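You operate a simulated robot arm through the tools that you are given. There is no shell and no other tool.

Carry out the task below with a simulated robot arm. There is one attempt and no reset: what you move stays moved.

Task
Put things in order on the top of the low shelf. At the end: the clear jar stands where the teal screw tin stood; the teal polisher stands where the brown strap stood; the teal screw tin stands where the teal polisher stood; the brown strap stands on top of the white yoghurt pot; whatever was shut is shut again. Leave all else as you found it, and nothing knocked over.

It is judged by the outcome, as a careful person would: the job done as asked, and still so three seconds after it is handed in. It fails if anything else is knocked over, pushed out of place, dropped, spilled or broken.

Robot
A 7-joint arm with a two-finger gripper, fixed in place. Base frame: the origin is at the foot of the arm, x ahead of it, y to its left, z up; the work surface is at about z = 0.86. Readings come in m, degrees, newtons and seconds.
With the tool pointing down near the work surface it reaches from about 0.34 to 0.72 m from the base axis. Its first joint turns from -66.0 to 66.0 degrees. Payload 2.45 kg.
The TCP is the grasp point between the finger pads, 0.026 m short of the fingertips. In the tool frame z runs along the fingers and y along their closing line. The gripper opens to 0.096 m. The gripper's body begins 0.069 m behind the TCP.
Orientation is told as [roll, pitch, yaw] about the base's x, y, z axes, in that order, counted from this pose: with the fingers straight down and closing along the base's y, the tool's x points along the base's -x, its y along +y and its z along -z.

Tools
- The arm moves only by the tool apply_moves. Its argument "moves" is one flat list of numbers, 7 for each row, row after row: the shift along the tool's x, y, z in m, then the turn, a rotation vector about the tool's x, y, z in degrees, then the gripper command, from -1 (shut) to 1 (fully open), values between in proportion. In form: [dx, dy, dz, wx, wy, wz, hand, dx, dy, dz, wx, wy, wz, hand, ...]. A call has 1 to 20 rows; each row is the pose to reach, as a shift and turn from the pose commanded when the call began, along the tool's axes at that moment. Rows are played at 5 a second. More than 0.05 m and 8.6 degrees between two rows, or a gripper value outside its range, and nothing of the call is played. A pose out of reach is approached as far as the arm can. The call stops where the force on the tool passes 40 N (or 10 N more than at its start, if that is more) or the arm is blocked; 0.2 s more then pass. The fingers move at their own pace and stop on an object; they squeeze with about 27 N. The grip force told is the motor's: it shows also when the fingers shut on nothing. Time passes only in rows, and 0.2 s behind the last, so rows that repeat a pose let the fingers close. The reply holds the time, the measured pose of the TCP, the force on the tool along the base axes, the opening and the grip force, in the units named above and with some noise, with the torque about the TCP (base axes, N m) and any sound that the robot's microphone picked up.
- Cameras (640 x 400 px; columns grow to the right, rows downward): "scene" is fixed at [0.1713, -0.4069, 1.4106]; the picture's right is [0.65, -0.76, 0.00], its down [-0.53, -0.45, -0.72] and it looks along [0.55, 0.46, -0.70] (base axes); focal length 245 px, centre (320, 200). "wrist" rides on the gripper at [0.082, 0.003, -0.098] in the tool frame; the picture's right is [-0.04, 1.00, 0.00], its down [-0.73, -0.03, -0.68] and it looks along [-0.68, -0.03, 0.73] (tool axes); focal length 256 px, centre (320, 200). There is no depth. A picture from a camera that has moved, and an enlarged one, comes with that camera's place and axes in the base frame and with its lens.
- grab_frame(camera): a new picture of that camera. No time passes.
- inspect(camera, box): a new picture of the part [left, top, right, bottom] of that camera's present view, enlarged. No time passes.
- finish_job(): hands the job in; it is judged then, once.

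Places have to be worked out from the pictures, the camera data and where the tool is seen. Open the gripper and draw the arm clear of the work before you hand the job in, unless the task says otherwise.

The tools are called as a command line: name --argument value ..., lists and objects as JSON in quotes. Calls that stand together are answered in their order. apply_moves: Moves the arm, as the interface text tells. Its arguments: {"type":"object","properties":{"moves":{"type":"array"}},"required":["moves"]} The other tools are called the same way: grab_frame (camera) takes a picture; inspect (camera, box) takes an enlarged picture of a part of a camera's view; finish_job () hands the job in.

At the start:

```text
time_s: 0.0
eef_pos: [0.3978, 0.2873, 1.1797]
ee_rot: [0.0, -0.1, 0.0]
contact_force: [-0.6, -0.6, 0.1]
wrist_torque: [-0.05, -0.01, -0.02]
finger_gap: 0.0961
gripper_force: 0.1
```

scene: 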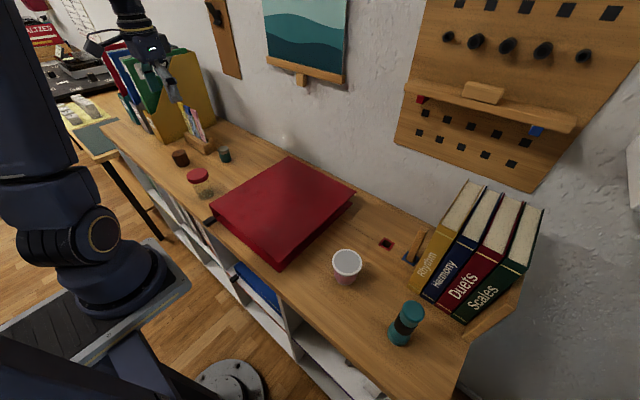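
wrist: 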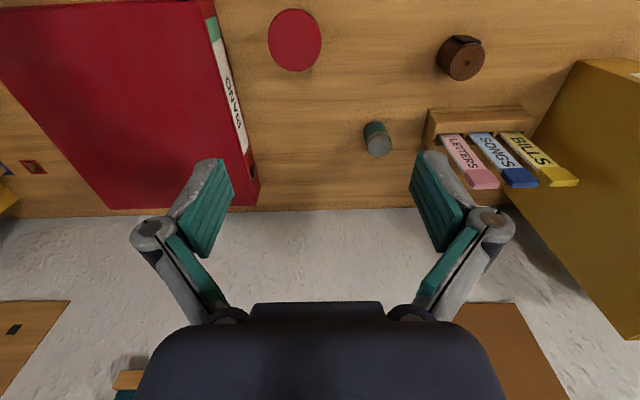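

I'll start by looking more closely at the objects on the shelf from both cameras.

inspect --camera "scene" --box '[150, 120, 270, 210]'

inspect --camera "scene" --box '[320, 220, 480, 360]'

inspect --camera "wrist" --box '[240, 0, 500, 180]'

inspect --camera "scene" --box '[60, 40, 380, 260]'

```text
4.44 times, centred on (210, 165) of scene
camera zoom: at [0.1713, -0.4069, 1.4106], right [0.65, -0.76, 0.0], down [-0.53, -0.45, -0.72], along [0.55, 0.46, -0.7], focal length 1089 px, centre (809, 356)
```

zoom: 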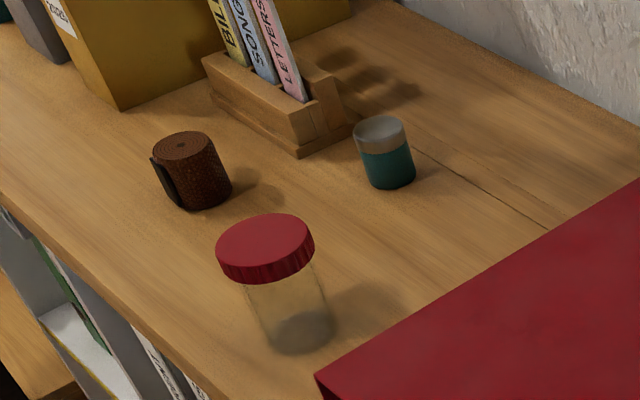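

```text
2.86 times, centred on (400, 290) of scene
camera zoom: at [0.1713, -0.4069, 1.4106], right [0.65, -0.76, 0.0], down [-0.53, -0.45, -0.72], along [0.55, 0.46, -0.7], focal length 700 px, centre (91, -57)
```

zoom: 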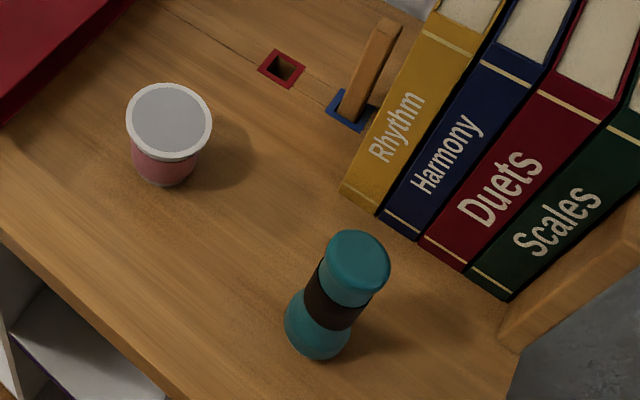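

```text
2.22 times, centred on (370, 90) of wrist
camera zoom: at [0.3155, 0.2907, 1.2773], right [0.04, 1.0, 0.0], down [0.73, -0.03, 0.68], along [0.68, -0.03, -0.73], focal length 569 px, centre (209, 444)
```

zoom: 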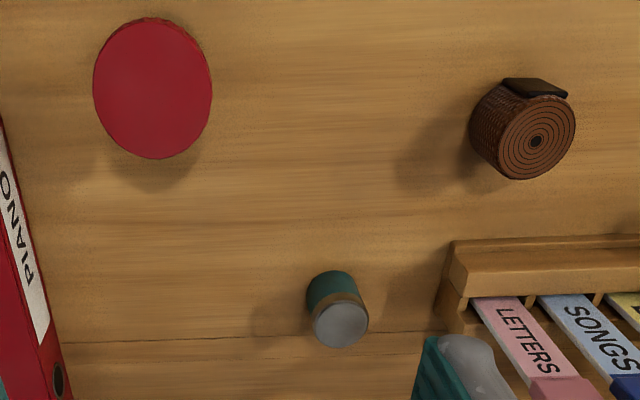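

```text
1.82 times, centred on (220, 150) of scene
camera zoom: at [0.1713, -0.4069, 1.4106], right [0.65, -0.76, 0.0], down [-0.53, -0.45, -0.72], along [0.55, 0.46, -0.7], focal length 445 px, centre (502, 291)
```

zoom: 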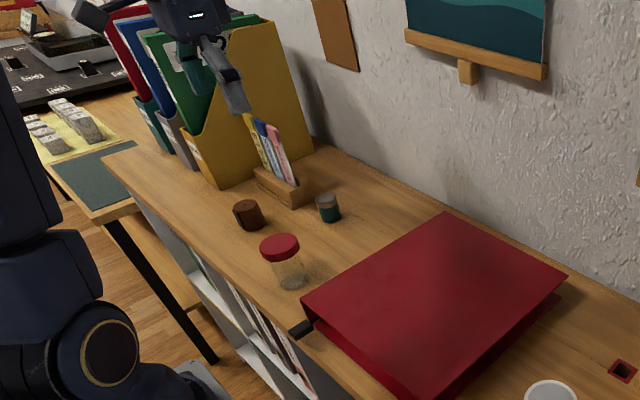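

From the pictures I place the objects as follows, with a table height of about 0.86:

| Object | Position (x, y) |
|---|---|
| Strap | (0.42, 0.48) |
| Tin | (0.545, 0.38) |
| Jar | (0.38, 0.257) |
| Polisher | (0.404, -0.427) |
| Yoghurt pot | (0.439, -0.265), top at about z = 0.93 |

First I move above the strap for a closer look.

apply_moves --moves '[-0.004, 0.032, 0.015, 0, 0, 0, 1, -0.008, 0.065, 0.03, 0, 0, 0, 1, -0.012, 0.098, 0.045, 0, 0, 0, 1, -0.016, 0.13, 0.06, 0, 0, 0, 1, -0.02, 0.163, 0.075, 0, 0, 0, 1, -0.023, 0.194, 0.09, 0, 0, 0, 1, -0.023, 0.194, 0.12, 0, 0, 0, 1, -0.023, 0.194, 0.13, 0, 0, 0, 1]'

grab_frame --camera "wrist"

grab_frame --camera "scene"

```text
time_s: 1.8
eef_pos: [0.4204, 0.4806, 1.0503]
ee_rot: [0.0, 0.0, 0.0]
contact_force: [-0.1, 0.0, 0.4]
wrist_torque: [0.0, -0.01, 0.0]
finger_gap: 0.096
gripper_force: 0.0
```

```text
taken
camera wrist: at [0.338, 0.483, 1.1469], right [0.04, 1.0, 0.0], down [0.73, -0.03, 0.68], along [0.68, -0.03, -0.73], focal length 256 px, centre (320, 200)
```

wrist: 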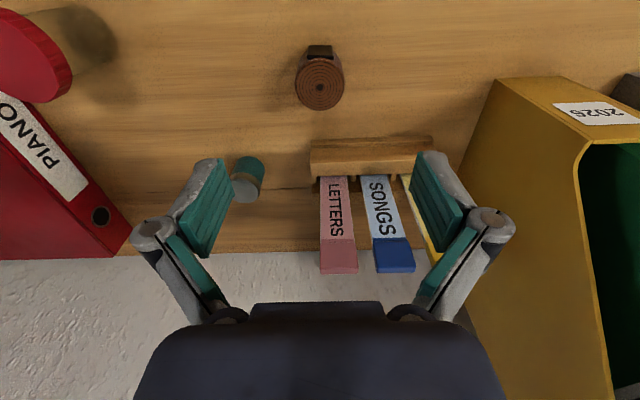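

```text
taken
```

scene: 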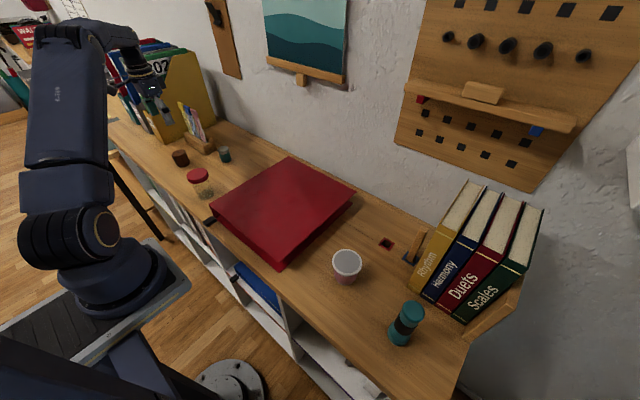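

inspect --camera "wrist" --box '[240, 30, 400, 130]'

```text
4.00 times, centred on (320, 80) of wrist
camera zoom: at [0.338, 0.483, 1.1469], right [0.04, 1.0, 0.0], down [0.73, -0.03, 0.68], along [0.68, -0.03, -0.73], focal length 1024 px, centre (320, 680)
```

zoom: 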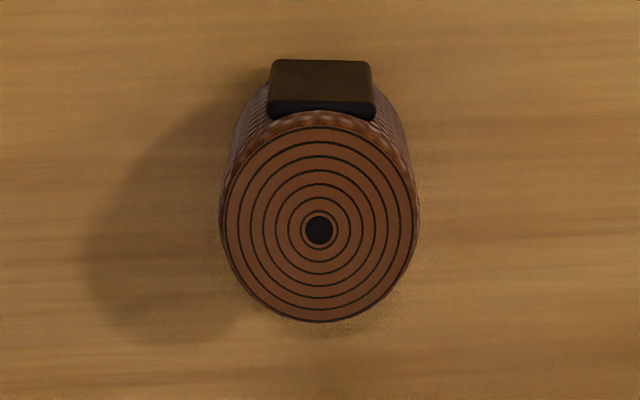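

The strap is a flat coil with its flap facing the robot, so closing the fingers along y suits it. I judge its centre to be (0.4226, 0.479) with its top at about 0.905. I'll descend to z = 0.896.

apply_moves --moves '[-0.002, -0.002, 0.04, 0, 0, 0, 1, -0.002, -0.002, 0.08, 0, 0, 0, 1, -0.002, -0.002, 0.11, 0, 0, 0, 1, -0.002, -0.002, 0.13, 0, 0, 0, 1, -0.002, -0.002, 0.145, 0, 0, 0, 1, -0.002, -0.002, 0.154, 0, 0, 0, 1, -0.002, -0.002, 0.154, 0, 0, 0, 1]'

grab_frame --camera "wrist"

inspect --camera "scene" --box '[120, 90, 260, 200]'

```text
time_s: 3.4
eef_pos: [0.4221, 0.4787, 0.8966]
ee_rot: [0.0, -0.1, 0.0]
contact_force: [0.1, 0.5, 0.2]
wrist_torque: [0.01, 0.01, 0.0]
finger_gap: 0.096
gripper_force: 0.1
```

```text
taken
camera wrist: at [0.3406, 0.4819, 0.9937], right [0.04, 1.0, 0.0], down [0.73, -0.03, 0.68], along [0.68, -0.03, -0.73], focal length 256 px, centre (320, 200)
```

wrist: 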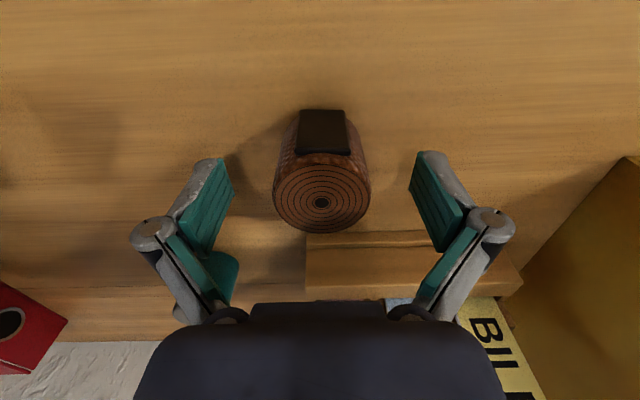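

```text
3.64 times, centred on (190, 145) of scene
camera zoom: at [0.1713, -0.4069, 1.4106], right [0.65, -0.76, 0.0], down [-0.53, -0.45, -0.72], along [0.55, 0.46, -0.7], focal length 891 px, centre (793, 400)
```

zoom: 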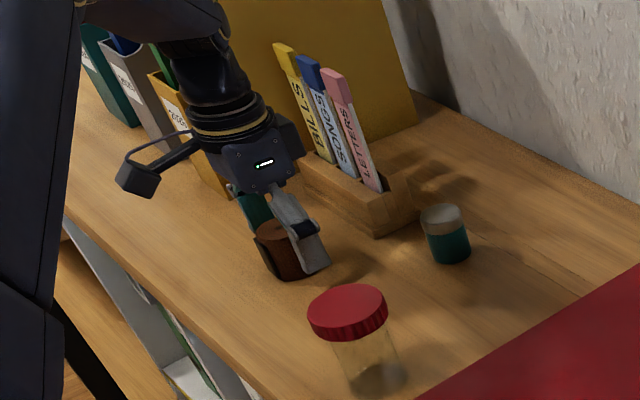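

The strap sits centred between the pads, with its centre about 2 mm ahead in x. I'll close on it.

apply_moves --moves '[-0.0015, 0, 0, 0, 0, 0, 0.5, -0.0015, 0, 0, 0, 0, 0, 0, -0.0015, 0, 0, 0, 0, 0, -0.5, -0.0015, 0, 0, 0, 0, 0, -1, -0.0015, 0, 0, 0, 0, 0, -1, -0.0015, 0, 0, 0, 0, 0, -1, -0.0015, 0, 0, 0, 0, 0, -1]'

```text
time_s: 5.0
eef_pos: [0.4243, 0.4791, 0.8969]
ee_rot: [0.0, 0.1, 0.0]
contact_force: [0.9, 1.1, 1.7]
wrist_torque: [0.02, 0.01, -0.01]
finger_gap: 0.0446
gripper_force: 27.2
```

The strap is held with a gap of 44.6 mm. I'll lift it straight up.

apply_moves --moves '[0, 0, -0.01, 0, 0, 0, -1, 0, 0, -0.03, 0, 0, 0, -1, 0, 0, -0.065, 0, 0, 0, -1, 0, 0, -0.105, 0, 0, 0, -1, 0, 0, -0.145, 0, 0, 0, -1, 0, 0, -0.18, 0, 0, 0, -1, 0, 0, -0.2, 0, 0, 0, -1]'

grab_frame --camera "wrist"

grab_frame --camera "scene"

```text
time_s: 6.6
eef_pos: [0.4241, 0.4789, 1.0959]
ee_rot: [0.0, 0.0, 0.0]
contact_force: [0.6, 0.6, -1.5]
wrist_torque: [0.02, 0.0, 0.02]
finger_gap: 0.0445
gripper_force: 27.5
```

```text
taken
camera wrist: at [0.3423, 0.4828, 1.1943], right [0.04, 1.0, 0.0], down [0.73, -0.03, 0.68], along [0.68, -0.03, -0.73], focal length 256 px, centre (320, 200)
```

wrist: 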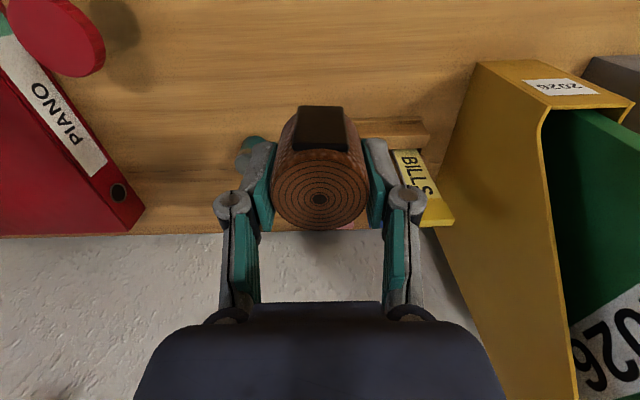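

```text
taken
```

scene: 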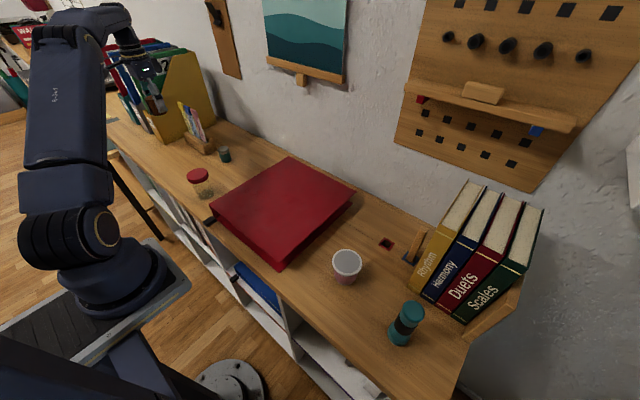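

The strap is held upright and is clear of everything. I'll carry it across at z of about 1.096 to above the yoghurt pot.

apply_moves --moves '[0, -0.02, 0, 0, 0, 0, -1, 0, -0.055, 0, 0, 0, 0, -1, 0, -0.097, 0, 0, 0, 0, -1, 0, -0.14, 0, 0, 0, 0, -1, 0, -0.183, 0, 0, 0, 0, -1, 0, -0.226, 0, 0, 0, 0, -1, -0.003, -0.269, 0, 0, 0, 0, -1, -0.006, -0.312, 0, 0, 0, 0, -1, -0.009, -0.355, 0, 0, 0, 0, -1, -0.012, -0.398, 0, 0, 0, 0, -1, -0.015, -0.441, 0, 0, 0, 0, -1, -0.015, -0.484, 0, 0, 0, 0, -1, -0.015, -0.527, 0, 0, 0, 0, -1, -0.015, -0.57, 0, 0, 0, 0, -1, -0.015, -0.613, 0, 0, 0, 0, -1, -0.015, -0.656, 0, 0, 0, 0, -1, -0.015, -0.697, 0, 0, 0, 0, -1, -0.015, -0.728, 0, 0, 0, 0, -1, -0.015, -0.744, 0, 0, 0, 0, -1, -0.015, -0.744, 0, 0, 0, 0, -1]'

grab_frame --camera "wrist"

grab_frame --camera "scene"

```text
time_s: 10.8
eef_pos: [0.4397, -0.2653, 1.0964]
ee_rot: [0.0, 0.0, 0.0]
contact_force: [-0.3, 0.2, -0.9]
wrist_torque: [-0.02, -0.01, 0.03]
finger_gap: 0.0446
gripper_force: 27.2
```

```text
taken
camera wrist: at [0.3572, -0.2616, 1.1943], right [0.04, 1.0, 0.0], down [0.73, -0.03, 0.68], along [0.68, -0.03, -0.73], focal length 256 px, centre (320, 200)
```

wrist: 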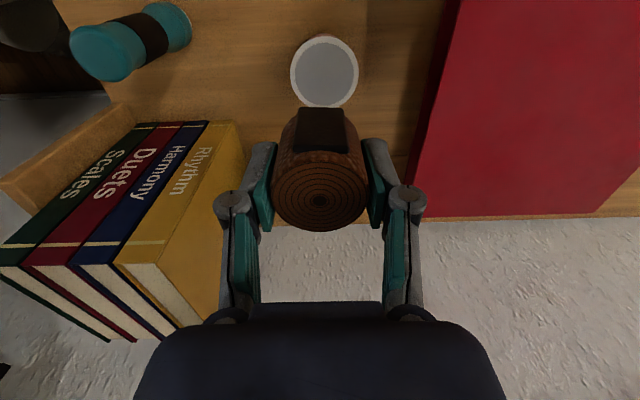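

```text
taken
```

scene: 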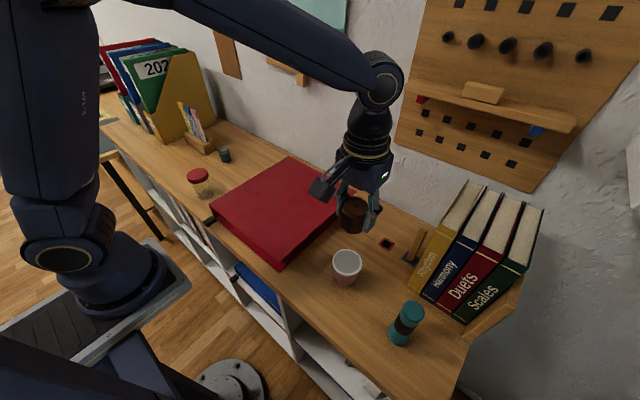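

inspect --camera "wrist" --box '[260, 20, 390, 130]'

inspect --camera "scene" --box '[300, 190, 400, 300]'

inspect --camera "wrist" --box '[50, 0, 210, 100]'

```text
3.64 times, centred on (325, 75) of wrist
camera zoom: at [0.3572, -0.2616, 1.1943], right [0.04, 1.0, 0.0], down [0.73, -0.03, 0.68], along [0.68, -0.03, -0.73], focal length 931 px, centre (302, 654)
```

zoom: 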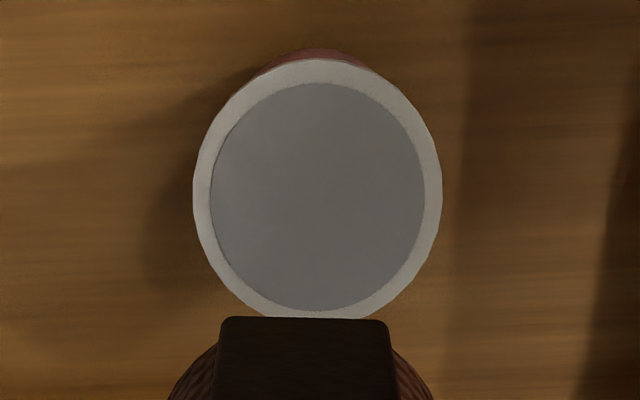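

```text
3.64 times, centred on (350, 245) of scene
camera zoom: at [0.1713, -0.4069, 1.4106], right [0.65, -0.76, 0.0], down [-0.53, -0.45, -0.72], along [0.55, 0.46, -0.7], focal length 891 px, centre (211, 36)
```

zoom: 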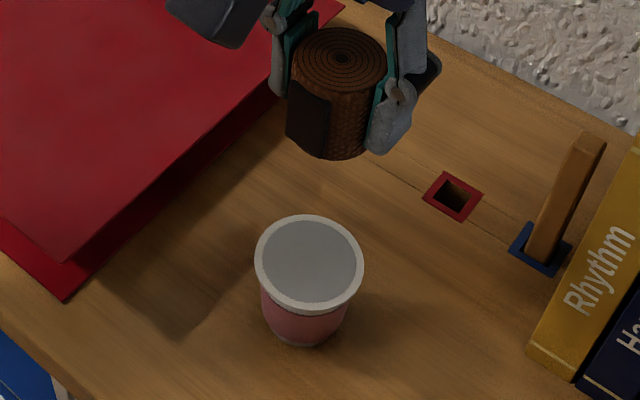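

```text
4.00 times, centred on (130, 50) of wrist
camera zoom: at [0.3572, -0.2616, 1.1943], right [0.04, 1.0, 0.0], down [0.73, -0.03, 0.68], along [0.68, -0.03, -0.73], focal length 1024 px, centre (1080, 800)
```

zoom: 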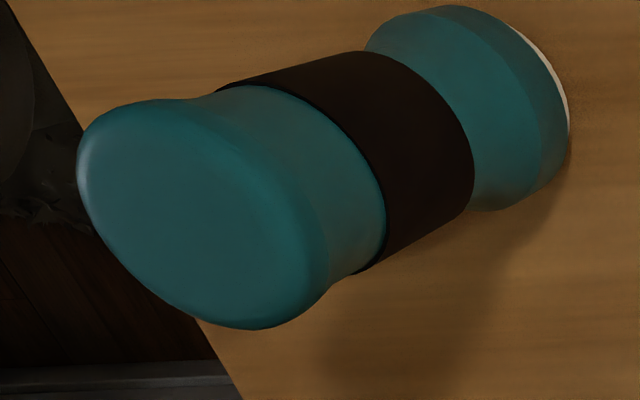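

The pot has a flat foil lid. Its top is at z of about 0.925, centred near (0.439, -0.2625). I'll lower the strap to about 2 cm above it and check the alignment.

apply_moves --moves '[0, 0.001, 0.02, 0, 0, 0, -1, 0, 0.002, 0.045, 0, 0, 0, -1, 0, 0.002, 0.075, 0, 0, 0, -1, 0, 0.002, 0.1, 0, 0, 0, -1, 0, 0.002, 0.11, 0, 0, 0, -1, 0, 0.002, 0.11, 0, 0, 0, -1]'

grab_frame --camera "wrist"

inspect --camera "scene" --box '[300, 190, 400, 300]'

```text
time_s: 12.2
eef_pos: [0.438, -0.263, 0.9852]
ee_rot: [0.0, 0.0, 0.0]
contact_force: [-0.3, 0.1, -0.2]
wrist_torque: [0.01, 0.0, 0.0]
finger_gap: 0.0451
gripper_force: 27.0
```

```text
taken
camera wrist: at [0.3565, -0.2601, 1.0831], right [0.04, 1.0, 0.0], down [0.73, -0.03, 0.68], along [0.68, -0.03, -0.73], focal length 256 px, centre (320, 200)
```

wrist: 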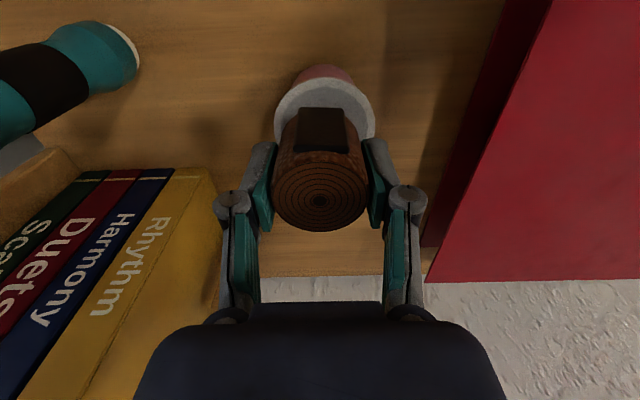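

```text
3.64 times, centred on (350, 245) of scene
camera zoom: at [0.1714, -0.4069, 1.4106], right [0.65, -0.76, 0.0], down [-0.53, -0.45, -0.72], along [0.55, 0.46, -0.7], focal length 891 px, centre (211, 36)
```

zoom: 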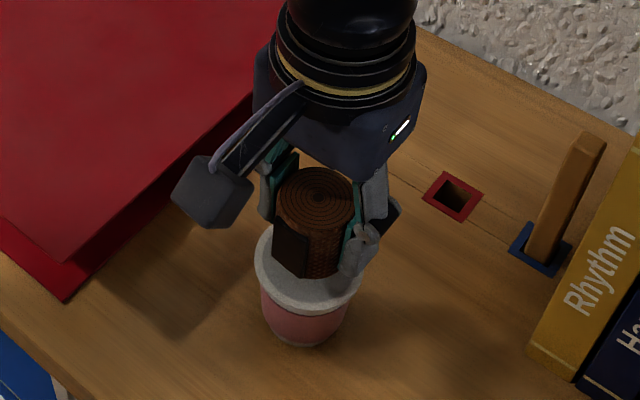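

The strap is centred on the pot to within about 2–3 mm. I'll correct by (+1, +2) mm and lower slowly, watching the contact force.

apply_moves --moves '[-0.0005, 0.001, 0.006, 0, 0, 0, -1, -0.001, 0.002, 0.012, 0, 0, 0, -1, -0.001, 0.002, 0.016, 0, 0, 0, -1, -0.001, 0.002, 0.019, 0, 0, 0, -1, -0.001, 0.002, 0.021, 0, 0, 0, -1]'

inspect --camera "scene" --box '[300, 190, 400, 300]'

```text
time_s: 13.4
eef_pos: [0.44, -0.2591, 0.9649]
ee_rot: [0.1, 0.0, -0.1]
contact_force: [-1.2, -0.5, -0.4]
wrist_torque: [0.0, 0.01, -0.02]
finger_gap: 0.0448
gripper_force: 26.5
```

```text
3.64 times, centred on (350, 245) of scene
camera zoom: at [0.1714, -0.4069, 1.4106], right [0.65, -0.76, 0.0], down [-0.53, -0.45, -0.72], along [0.55, 0.46, -0.7], focal length 891 px, centre (211, 36)
```

zoom: 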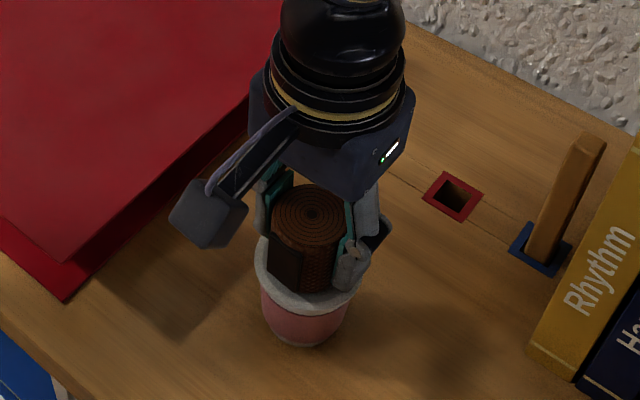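

There is no contact yet. I'll lower further in 1–1.5 mm steps.

apply_moves --moves '[0, -0.001, 0.0015, 0, 0, 0, -1, 0, -0.001, 0.003, 0, 0, 0, -1, 0, -0.001, 0.004, 0, 0, 0, -1]'

```text
time_s: 14.2
eef_pos: [0.4401, -0.2626, 0.9611]
ee_rot: [0.1, -0.1, 0.1]
contact_force: [-0.9, 1.9, 8.8]
wrist_torque: [0.1, 0.09, -0.03]
finger_gap: 0.0448
gripper_force: 27.2
```

Contact reads 8.8 N, so the strap is seated on the lid. A quick look before releasing.

grab_frame --camera "wrist"

inspect --camera "scene" --box '[310, 210, 380, 300]'

```text
taken
camera wrist: at [0.3574, -0.2591, 1.0594], right [0.04, 1.0, 0.0], down [0.73, -0.03, 0.68], along [0.68, -0.03, -0.73], focal length 256 px, centre (320, 200)
```

wrist: 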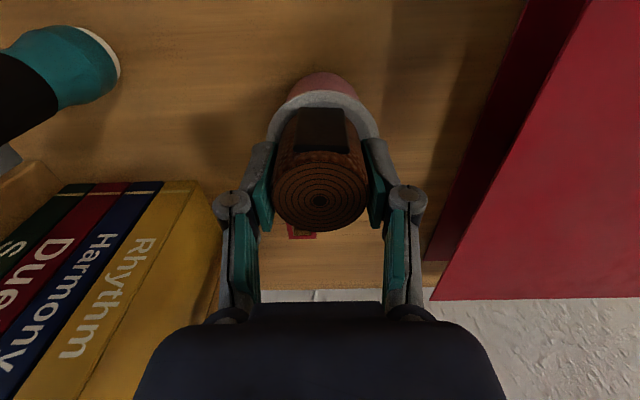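

```text
4.44 times, centred on (345, 255) of scene
camera zoom: at [0.1712, -0.4067, 1.4107], right [0.65, -0.76, 0.0], down [-0.53, -0.45, -0.72], along [0.55, 0.46, -0.7], focal length 1089 px, centre (209, -44)
```

zoom: 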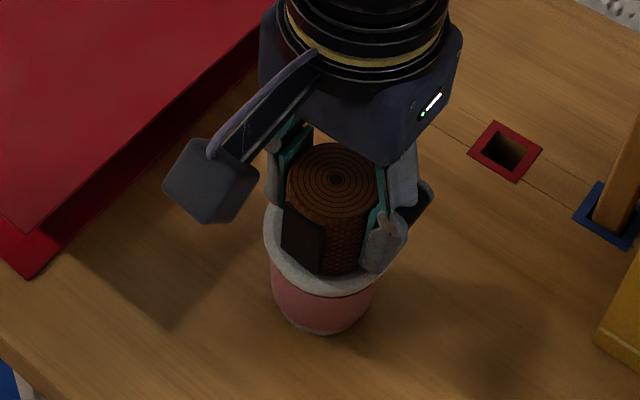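

It is well centred. I'll open gently and then rise straight up.

apply_moves --moves '[0, 0, -0.0005, 0, 0, 0, -0.3, 0, 0, -0.0005, 0, 0, 0, 0.05, 0, 0, -0.0005, 0, 0, 0, 0.3, 0, 0, -0.0005, 0, 0, 0, 0.6, 0, 0, -0.0005, 0, 0, 0, 0.8, 0, 0, -0.0005, 0, 0, 0, 0.8]'

inspect --camera "scene" --box '[310, 210, 380, 300]'

```text
time_s: 15.6
eef_pos: [0.4396, -0.2618, 0.9608]
ee_rot: [0.0, 0.0, 0.0]
contact_force: [0.4, 0.5, 0.7]
wrist_torque: [0.0, 0.01, 0.03]
finger_gap: 0.0862
gripper_force: 0.0
```

```text
4.44 times, centred on (345, 255) of scene
camera zoom: at [0.1713, -0.4069, 1.4106], right [0.65, -0.76, 0.0], down [-0.53, -0.45, -0.72], along [0.55, 0.46, -0.7], focal length 1089 px, centre (209, -44)
```

zoom: 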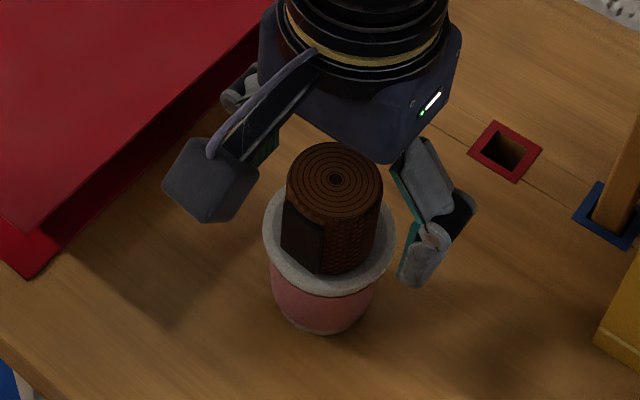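

The strap stands well on the pot. I'll rise and move over to view the polisher.

apply_moves --moves '[0, 0, -0.02, 0, 0, 0, 0.8, 0, 0, -0.05, 0, 0, 0, 0.8, 0, 0, -0.09, 0, 0, 0, 1, 0, 0, -0.13, 0, 0, 0, 1, 0, 0, -0.17, 0, 0, 0, 1, 0.007, -0.03, -0.18, 0, 0, 0, 1, 0.014, -0.06, -0.18, 0, 0, 0, 1, 0.022, -0.1, -0.18, 0, 0, 0, 1, 0.03, -0.14, -0.18, 0, 0, 0, 1, 0.036, -0.165, -0.18, 0, 0, 0, 1, 0.036, -0.165, -0.18, 0, 0, 0, 1]'

grab_frame --camera "wrist"

grab_frame --camera "scene"

```text
time_s: 18.0
eef_pos: [0.4035, -0.4276, 1.1398]
ee_rot: [0.0, 0.0, 0.0]
contact_force: [0.9, 0.6, 0.3]
wrist_torque: [0.01, 0.03, 0.02]
finger_gap: 0.0961
gripper_force: 0.1
```

```text
taken
camera wrist: at [0.3212, -0.4243, 1.2386], right [0.04, 1.0, 0.0], down [0.73, -0.03, 0.68], along [0.68, -0.03, -0.73], focal length 256 px, centre (320, 200)
```

wrist: 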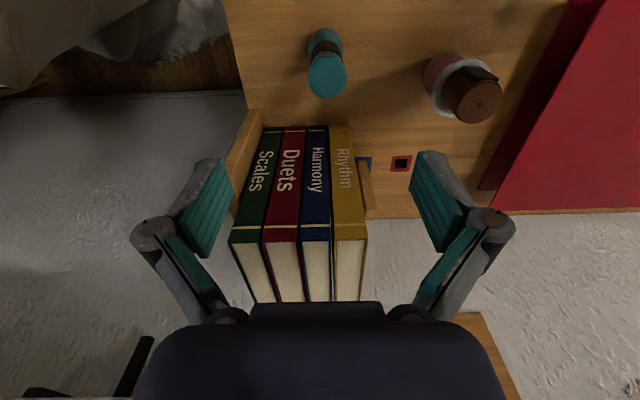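

```text
taken
```

scene: 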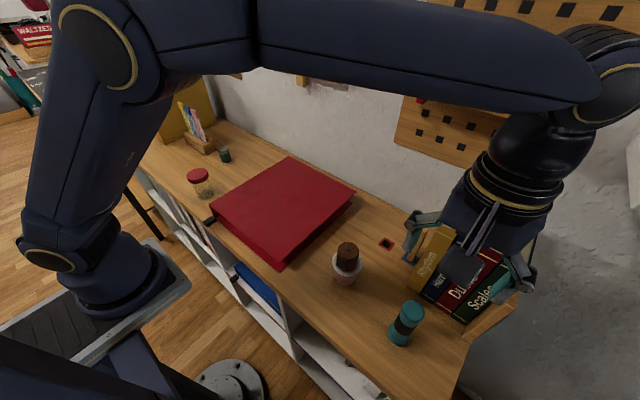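

inspect --camera "wrist" --box '[260, 10, 400, 110]'

inspect --camera "scene" --box '[370, 280, 450, 360]'

```text
4.00 times, centred on (330, 60) of wrist
camera zoom: at [0.3212, -0.4243, 1.2386], right [0.04, 1.0, 0.0], down [0.73, -0.03, 0.68], along [0.68, -0.03, -0.73], focal length 1024 px, centre (280, 760)
```

zoom: 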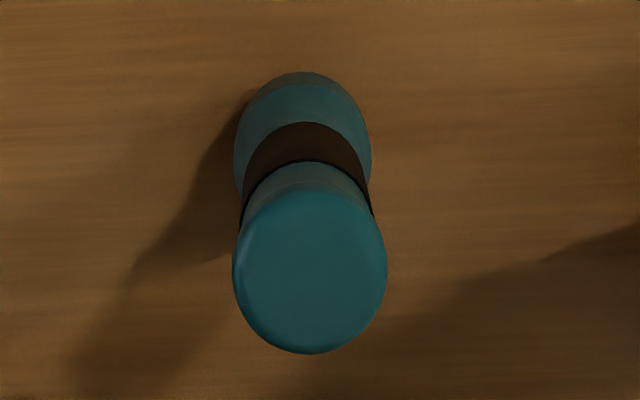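

```text
5.00 times, centred on (410, 320) of scene
camera zoom: at [0.1713, -0.4069, 1.4106], right [0.65, -0.76, 0.0], down [-0.53, -0.45, -0.72], along [0.55, 0.46, -0.7], focal length 1225 px, centre (-130, -400)
```

zoom: 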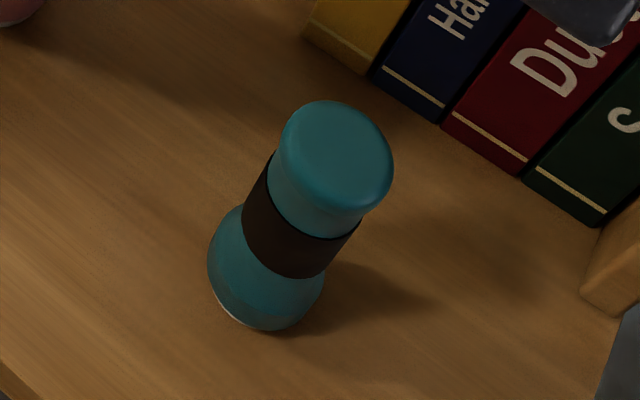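

I place the polisher at about (0.402, -0.422), with its dark band at z of about 0.945 and its top at 0.985–1.0. I'll descend to just above it for a closer check.

apply_moves --moves '[0.002, 0.004, 0.03, 0, 0, 0, 1, 0.002, 0.004, 0.065, 0, 0, 0, 1, 0.002, 0.004, 0.09, 0, 0, 0, 1, 0.002, 0.004, 0.1, 0, 0, 0, 1, 0.002, 0.004, 0.1, 0, 0, 0, 1]'

grab_frame --camera "wrist"

inspect --camera "scene" --box '[360, 240, 480, 360]'

```text
time_s: 19.2
eef_pos: [0.3999, -0.4214, 1.0402]
ee_rot: [0.1, 0.0, 0.0]
contact_force: [-0.1, -0.3, -0.1]
wrist_torque: [0.01, 0.0, 0.03]
finger_gap: 0.0959
gripper_force: 0.0
```

```text
taken
camera wrist: at [0.3189, -0.4185, 1.1386], right [0.04, 1.0, 0.0], down [0.73, -0.03, 0.68], along [0.68, -0.03, -0.73], focal length 256 px, centre (320, 200)
```

wrist: 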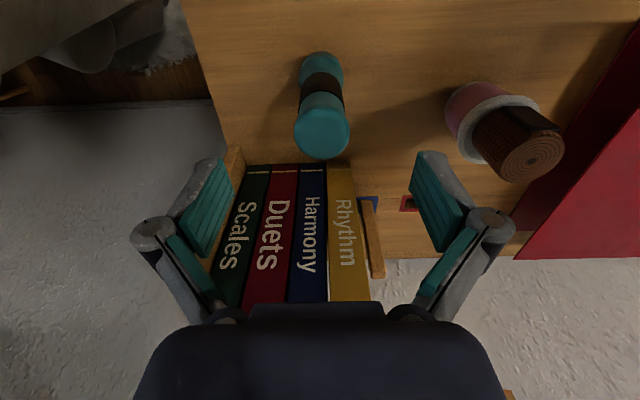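

```text
3.33 times, centred on (420, 300) of scene
camera zoom: at [0.1713, -0.4069, 1.4106], right [0.65, -0.76, 0.0], down [-0.53, -0.45, -0.72], along [0.55, 0.46, -0.7], focal length 816 px, centre (-13, -133)
```

zoom: 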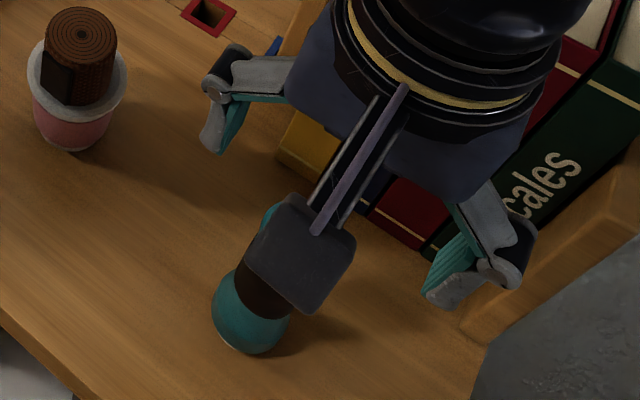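

Triangulating two wrist views puts the polisher at (0.401, -0.421), its top at 0.985 and its band at z = 0.918–0.962. I'll descend to z = 0.942 around the band.

apply_moves --moves '[0.0005, 0.0015, 0.025, 0, 0, 0, 1, 0.0005, 0.0015, 0.055, 0, 0, 0, 1, 0.0005, 0.0015, 0.08, 0, 0, 0, 1, 0.0005, 0.0015, 0.095, 0, 0, 0, 1, 0.0005, 0.0015, 0.099, 0, 0, 0, 1, 0.0005, 0.0015, 0.099, 0, 0, 0, 1]'

grab_frame --camera "wrist"

inspect --camera "scene" --box '[360, 240, 480, 360]'

```text
time_s: 20.6
eef_pos: [0.4016, -0.4205, 0.9413]
ee_rot: [0.0, 0.0, -0.1]
contact_force: [0.4, 0.4, -0.5]
wrist_torque: [0.02, 0.01, 0.03]
finger_gap: 0.0962
gripper_force: 0.0
```

```text
taken
camera wrist: at [0.3195, -0.4187, 1.0394], right [0.04, 1.0, 0.0], down [0.73, -0.03, 0.68], along [0.68, -0.03, -0.73], focal length 256 px, centre (320, 200)
```

wrist: 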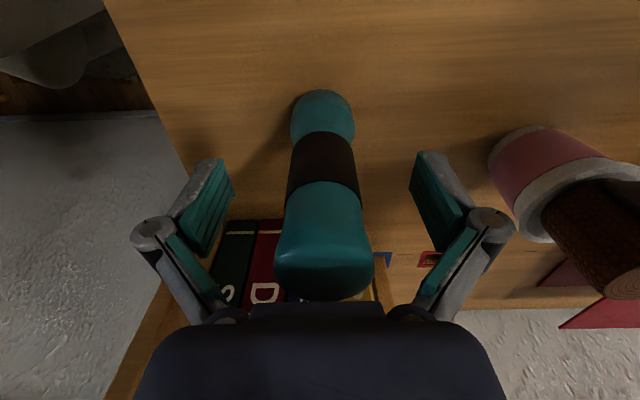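

```text
3.33 times, centred on (420, 300) of scene
camera zoom: at [0.1713, -0.4069, 1.4106], right [0.65, -0.76, 0.0], down [-0.53, -0.45, -0.72], along [0.55, 0.46, -0.7], focal length 816 px, centre (-13, -133)
```

zoom: 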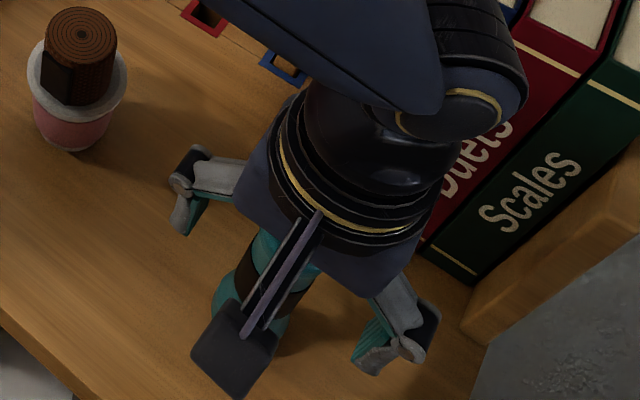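

The polisher sits between the pads and the books have not moved. I'll close the gripper on the band.

apply_moves --moves '[0, 0, 0, 0, 0, 0, 0.5, 0, 0, 0, 0, 0, 0, 0, 0, 0, 0, 0, 0, 0, -0.4, 0, 0, 0, 0, 0, 0, -1, 0, 0, 0, 0, 0, 0, -1, 0, 0, 0, 0, 0, 0, -1, 0, 0, 0, 0, 0, 0, -1]'

grab_frame --camera "wrist"

```text
time_s: 22.2
eef_pos: [0.4013, -0.4208, 0.9414]
ee_rot: [0.0, 0.0, 0.0]
contact_force: [-0.3, 3.5, 4.2]
wrist_torque: [0.19, -0.01, -0.01]
finger_gap: 0.0326
gripper_force: 27.1
```

```text
taken
camera wrist: at [0.3196, -0.4185, 1.0398], right [0.04, 1.0, 0.0], down [0.73, -0.03, 0.68], along [0.68, -0.03, -0.73], focal length 256 px, centre (320, 200)
```

wrist: 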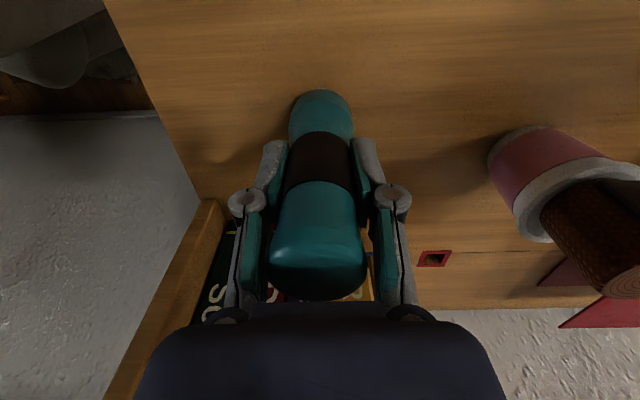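

The polisher is held with a 32.6 mm gap, and it was drawn in about 2 mm, so its true place was about (0.401, -0.419). I'll lift it straight up.

apply_moves --moves '[0, 0, -0.008, 0, 0, 0, -1, 0, 0, -0.02, 0, 0, 0, -1, 0, 0, -0.045, 0, 0, 0, -1, 0, 0, -0.08, 0, 0, 0, -1, 0, 0, -0.12, 0, 0, 0, -1, 0, 0, -0.155, 0, 0, 0, -1, 0, 0, -0.18, 0, 0, 0, -1, 0, 0, -0.188, 0, 0, 0, -1, 0, 0, -0.188, 0, 0, 0, -1]'

grab_frame --camera "wrist"

grab_frame --camera "scene"

```text
time_s: 24.2
eef_pos: [0.4007, -0.42, 1.1289]
ee_rot: [0.0, 0.0, 0.0]
contact_force: [-0.2, 0.4, -2.1]
wrist_torque: [0.04, 0.03, 0.01]
finger_gap: 0.0327
gripper_force: 26.9
```

```text
taken
camera wrist: at [0.3187, -0.417, 1.2268], right [0.04, 1.0, 0.0], down [0.73, -0.03, 0.68], along [0.68, -0.03, -0.73], focal length 256 px, centre (320, 200)
```

wrist: 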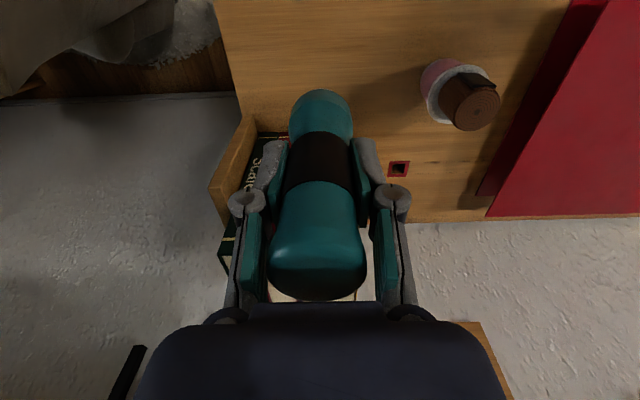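

```text
taken
```

scene: 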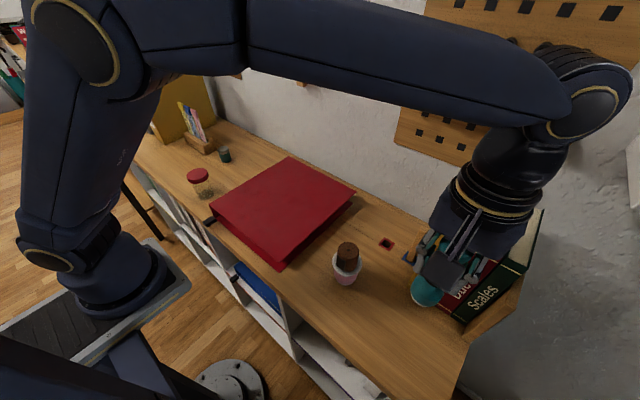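

The polisher hangs vertical and secure. I'll carry it at z of about 1.13 towards the strap's old place, in two legs.

apply_moves --moves '[0, 0.02, 0, 0, 0, 0, -1, 0, 0.05, 0, 0, 0, 0, -1, 0, 0.09, 0, 0, 0, 0, -1, 0, 0.13, 0, 0, 0, 0, -1, 0, 0.172, 0, 0, 0, 0, -1, 0, 0.214, 0, 0, 0, 0, -1, 0, 0.256, 0, 0, 0, 0, -1, 0, 0.298, 0, 0, 0, 0, -1, -0.003, 0.34, 0, 0, 0, 0, -1, -0.006, 0.382, 0, 0, 0, 0, -1, -0.009, 0.424, 0, 0, 0, 0, -1, -0.012, 0.466, 0, 0, 0, 0, -1, -0.015, 0.508, 0, 0, 0, 0, -1, -0.018, 0.55, 0, 0, 0, 0, -1, -0.02, 0.592, 0, 0, 0, 0, -1, -0.02, 0.634, 0, 0, 0, 0, -1, -0.02, 0.67, 0, 0, 0, 0, -1, -0.02, 0.695, 0, 0, 0, 0, -1, -0.02, 0.7, 0, 0, 0, 0, -1]'

apply_moves --moves '[0, 0.02, 0, 0, 0, 0, -1, 0, 0.055, 0, 0, 0, 0, -1, 0, 0.095, 0, 0, 0, 0, -1, 0, 0.135, 0, 0, 0, 0, -1, -0.001, 0.17, 0, 0, 0, 0, -1, -0.002, 0.192, 0, 0, 0, 0, -1, -0.002, 0.2, 0, 0, 0, 0, -1, -0.002, 0.2, 0, 0, 0, 0, -1]'

grab_frame --camera "wrist"

grab_frame --camera "scene"

```text
time_s: 28.2
eef_pos: [0.4205, 0.2804, 1.1289]
ee_rot: [0.0, 0.0, 0.0]
contact_force: [0.6, -0.8, -1.8]
wrist_torque: [-0.01, 0.0, 0.01]
finger_gap: 0.0327
gripper_force: 27.3
```

```text
time_s: 30.0
eef_pos: [0.4241, 0.48, 1.1295]
ee_rot: [0.0, 0.0, 0.0]
contact_force: [-0.8, -0.8, -2.8]
wrist_torque: [-0.02, -0.03, -0.02]
finger_gap: 0.0329
gripper_force: 26.8
```

```text
taken
camera wrist: at [0.3422, 0.4826, 1.2272], right [0.04, 1.0, 0.0], down [0.73, -0.03, 0.68], along [0.68, -0.03, -0.73], focal length 256 px, centre (320, 200)
```

wrist: 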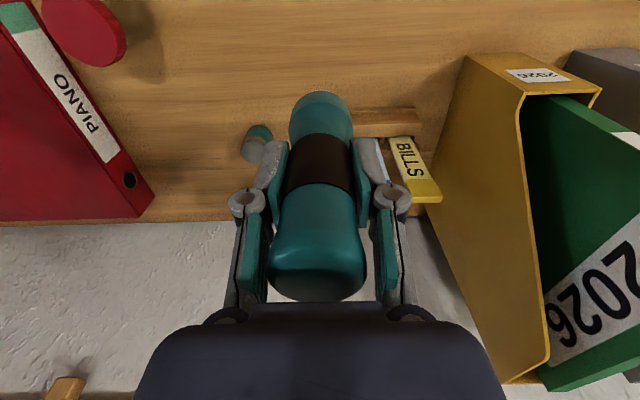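

```text
taken
```

scene: 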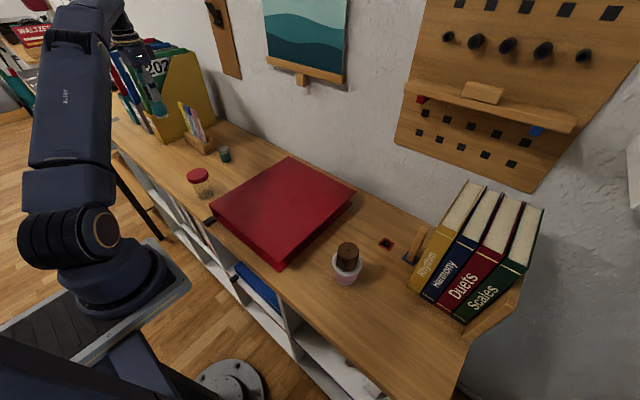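

I'm above the strap's old place. I'll lower to about 1 cm above the surface.

apply_moves --moves '[0, 0, 0.02, 0, 0, 0, -1, 0, 0, 0.055, 0, 0, 0, -1, 0, 0, 0.095, 0, 0, 0, -1, 0, 0, 0.13, 0, 0, 0, -1, 0, 0, 0.158, 0, 0, 0, -1, 0, 0, 0.173, 0, 0, 0, -1, 0, 0, 0.18, 0, 0, 0, -1, 0, 0, 0.182, 0, 0, 0, -1]'

grab_frame --camera "wrist"

inspect --camera "scene" --box '[120, 90, 260, 200]'

```text
time_s: 31.8
eef_pos: [0.4229, 0.4805, 0.9471]
ee_rot: [0.0, 0.0, 0.1]
contact_force: [0.1, 0.2, -2.2]
wrist_torque: [-0.01, 0.0, 0.0]
finger_gap: 0.0325
gripper_force: 27.4
```

```text
taken
camera wrist: at [0.3418, 0.4823, 1.0455], right [0.04, 1.0, 0.0], down [0.73, -0.03, 0.68], along [0.68, -0.03, -0.73], focal length 256 px, centre (320, 200)
```

wrist: 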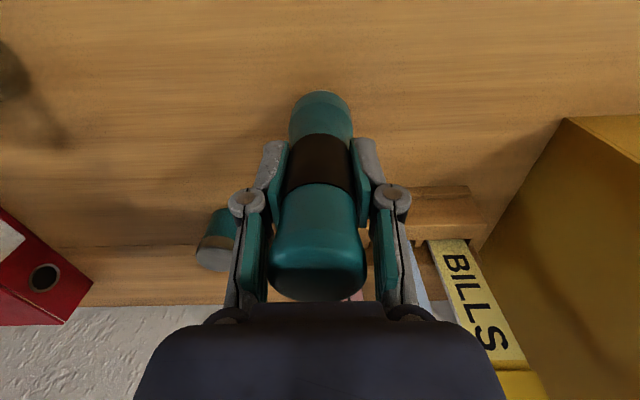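

```text
3.64 times, centred on (190, 145) of scene
camera zoom: at [0.1714, -0.4068, 1.4106], right [0.65, -0.76, 0.0], down [-0.53, -0.45, -0.72], along [0.55, 0.46, -0.7], focal length 891 px, centre (793, 400)
```

zoom: 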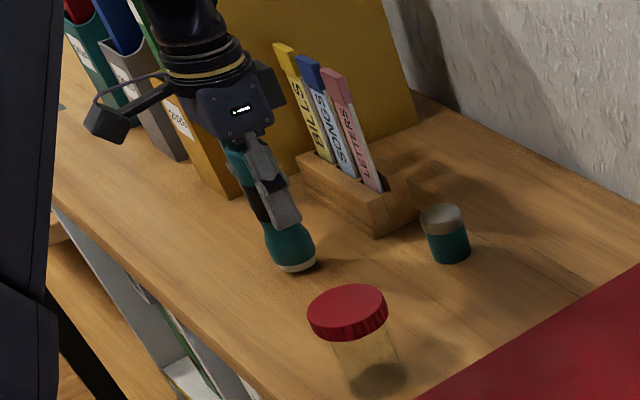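

About 6 mm remain. I'll lower slowly until contact.

apply_moves --moves '[0, 0, 0.0015, 0, 0, 0, -1, 0, 0, 0.003, 0, 0, 0, -1, 0, 0, 0.0045, 0, 0, 0, -1, 0, 0, 0.0055, 0, 0, 0, -1, 0, 0, 0.0055, 0, 0, 0, -1]'

```text
time_s: 33.0
eef_pos: [0.424, 0.478, 0.943]
ee_rot: [0.0, -0.1, 0.0]
contact_force: [-0.3, 0.0, -2.1]
wrist_torque: [-0.01, -0.02, -0.03]
finger_gap: 0.0328
gripper_force: 26.9
```

Still only the object's weight shows in the reading. I'll go a little further.

apply_moves --moves '[0, 0, 0.0008, 0, 0, 0, -1, 0, 0, 0.0016, 0, 0, 0, -1, 0, 0, 0.0016, 0, 0, 0, -1]'

```text
time_s: 33.8
eef_pos: [0.4241, 0.4787, 0.9411]
ee_rot: [0.1, 0.0, 0.0]
contact_force: [-1.2, -0.9, 7.9]
wrist_torque: [-0.24, 0.09, -0.01]
finger_gap: 0.0327
gripper_force: 27.2
```

The polisher is on the surface, with about 10 N of contact. I'll open the gripper gently.

apply_moves --moves '[0, 0, -0.0005, 0, 0, 0, -0.5, 0, 0, -0.0005, 0, 0, 0, -0.25, 0, 0, -0.0005, 0, 0, 0, 0, 0, 0, -0.0005, 0, 0, 0, 0.4, 0, 0, -0.0005, 0, 0, 0, 0.8, 0, 0, -0.0005, 0, 0, 0, 1, 0, 0, -0.0005, 0, 0, 0, 1]'

grab_frame --camera "wrist"

inspect --camera "scene" --box '[120, 90, 260, 200]'

```text
time_s: 35.4
eef_pos: [0.4226, 0.4798, 0.941]
ee_rot: [0.0, -0.1, 0.0]
contact_force: [-0.4, -0.4, 0.0]
wrist_torque: [-0.01, -0.02, -0.01]
finger_gap: 0.0957
gripper_force: 0.1
```

```text
taken
camera wrist: at [0.3417, 0.4821, 1.0391], right [0.04, 1.0, 0.0], down [0.73, -0.03, 0.68], along [0.68, -0.03, -0.73], focal length 256 px, centre (320, 200)
```

wrist: 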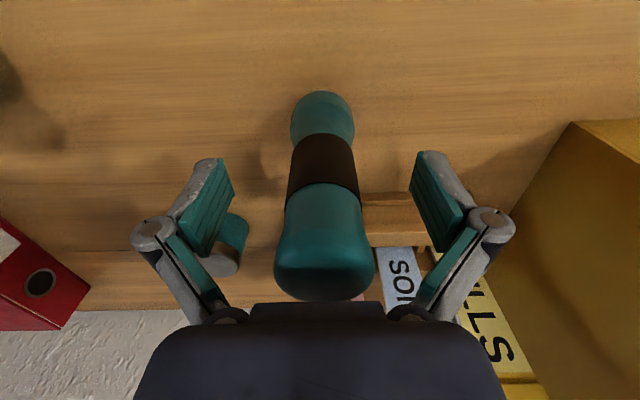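

```text
3.64 times, centred on (190, 145) of scene
camera zoom: at [0.1713, -0.4069, 1.4106], right [0.65, -0.76, 0.0], down [-0.53, -0.45, -0.72], along [0.55, 0.46, -0.7], focal length 891 px, centre (793, 400)
```

zoom: 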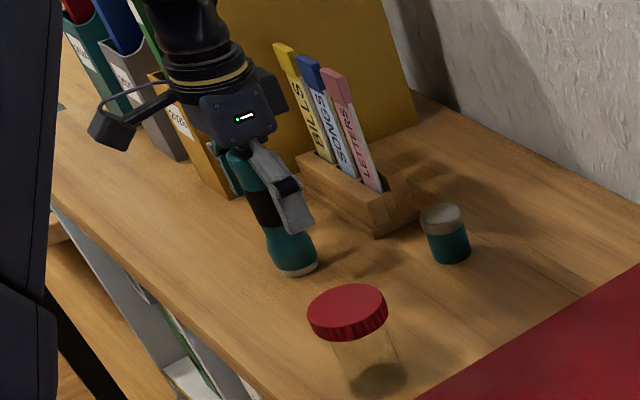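

The polisher stands in the strap's old place and nothing else was disturbed. I'll rise clear and move over the tin to look.

apply_moves --moves '[0, 0, -0.02, 0, 0, 0, 1, 0, 0, -0.05, 0, 0, 0, 1, 0, 0, -0.09, 0, 0, 0, 1, 0, 0, -0.13, 0, 0, 0, 1, 0, 0, -0.16, 0, 0, 0, 1, -0.01, -0.012, -0.175, 0, 0, 0, 0.8, -0.035, -0.03, -0.175, 0, 0, 0, 0.6, -0.065, -0.053, -0.175, 0, 0, 0, 0.5, -0.095, -0.078, -0.175, 0, 0, 0, 0.5, -0.115, -0.094, -0.175, 0, 0, 0, 0.5, -0.121, -0.099, -0.175, 0, 0, 0, 0.5, -0.121, -0.099, -0.175, 0, 0, 0, 0.5]'

grab_frame --camera "wrist"

grab_frame --camera "scene"

```text
time_s: 38.0
eef_pos: [0.5447, 0.3793, 1.1176]
ee_rot: [0.0, 0.0, 0.0]
contact_force: [0.4, 0.2, 1.0]
wrist_torque: [0.02, -0.02, -0.01]
finger_gap: 0.0721
gripper_force: 0.2
```

```text
taken
camera wrist: at [0.4636, 0.3834, 1.2151], right [0.04, 1.0, 0.0], down [0.73, -0.03, 0.68], along [0.68, -0.03, -0.73], focal length 256 px, centre (320, 200)
```

wrist: 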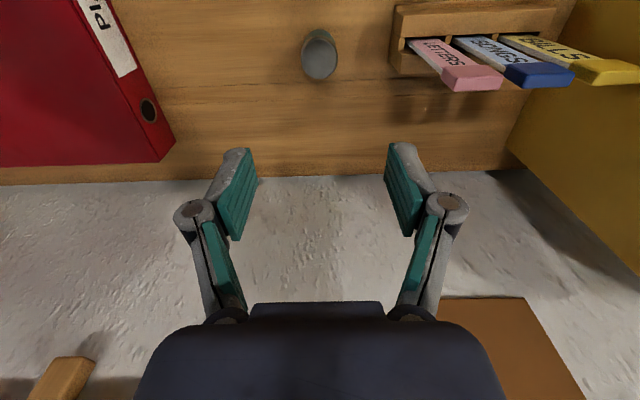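

```text
taken
```

scene: 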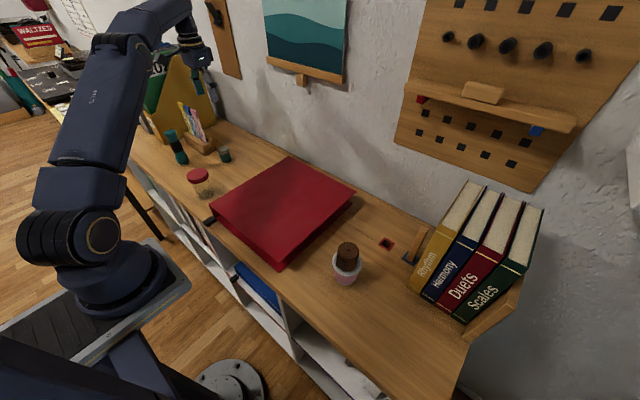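

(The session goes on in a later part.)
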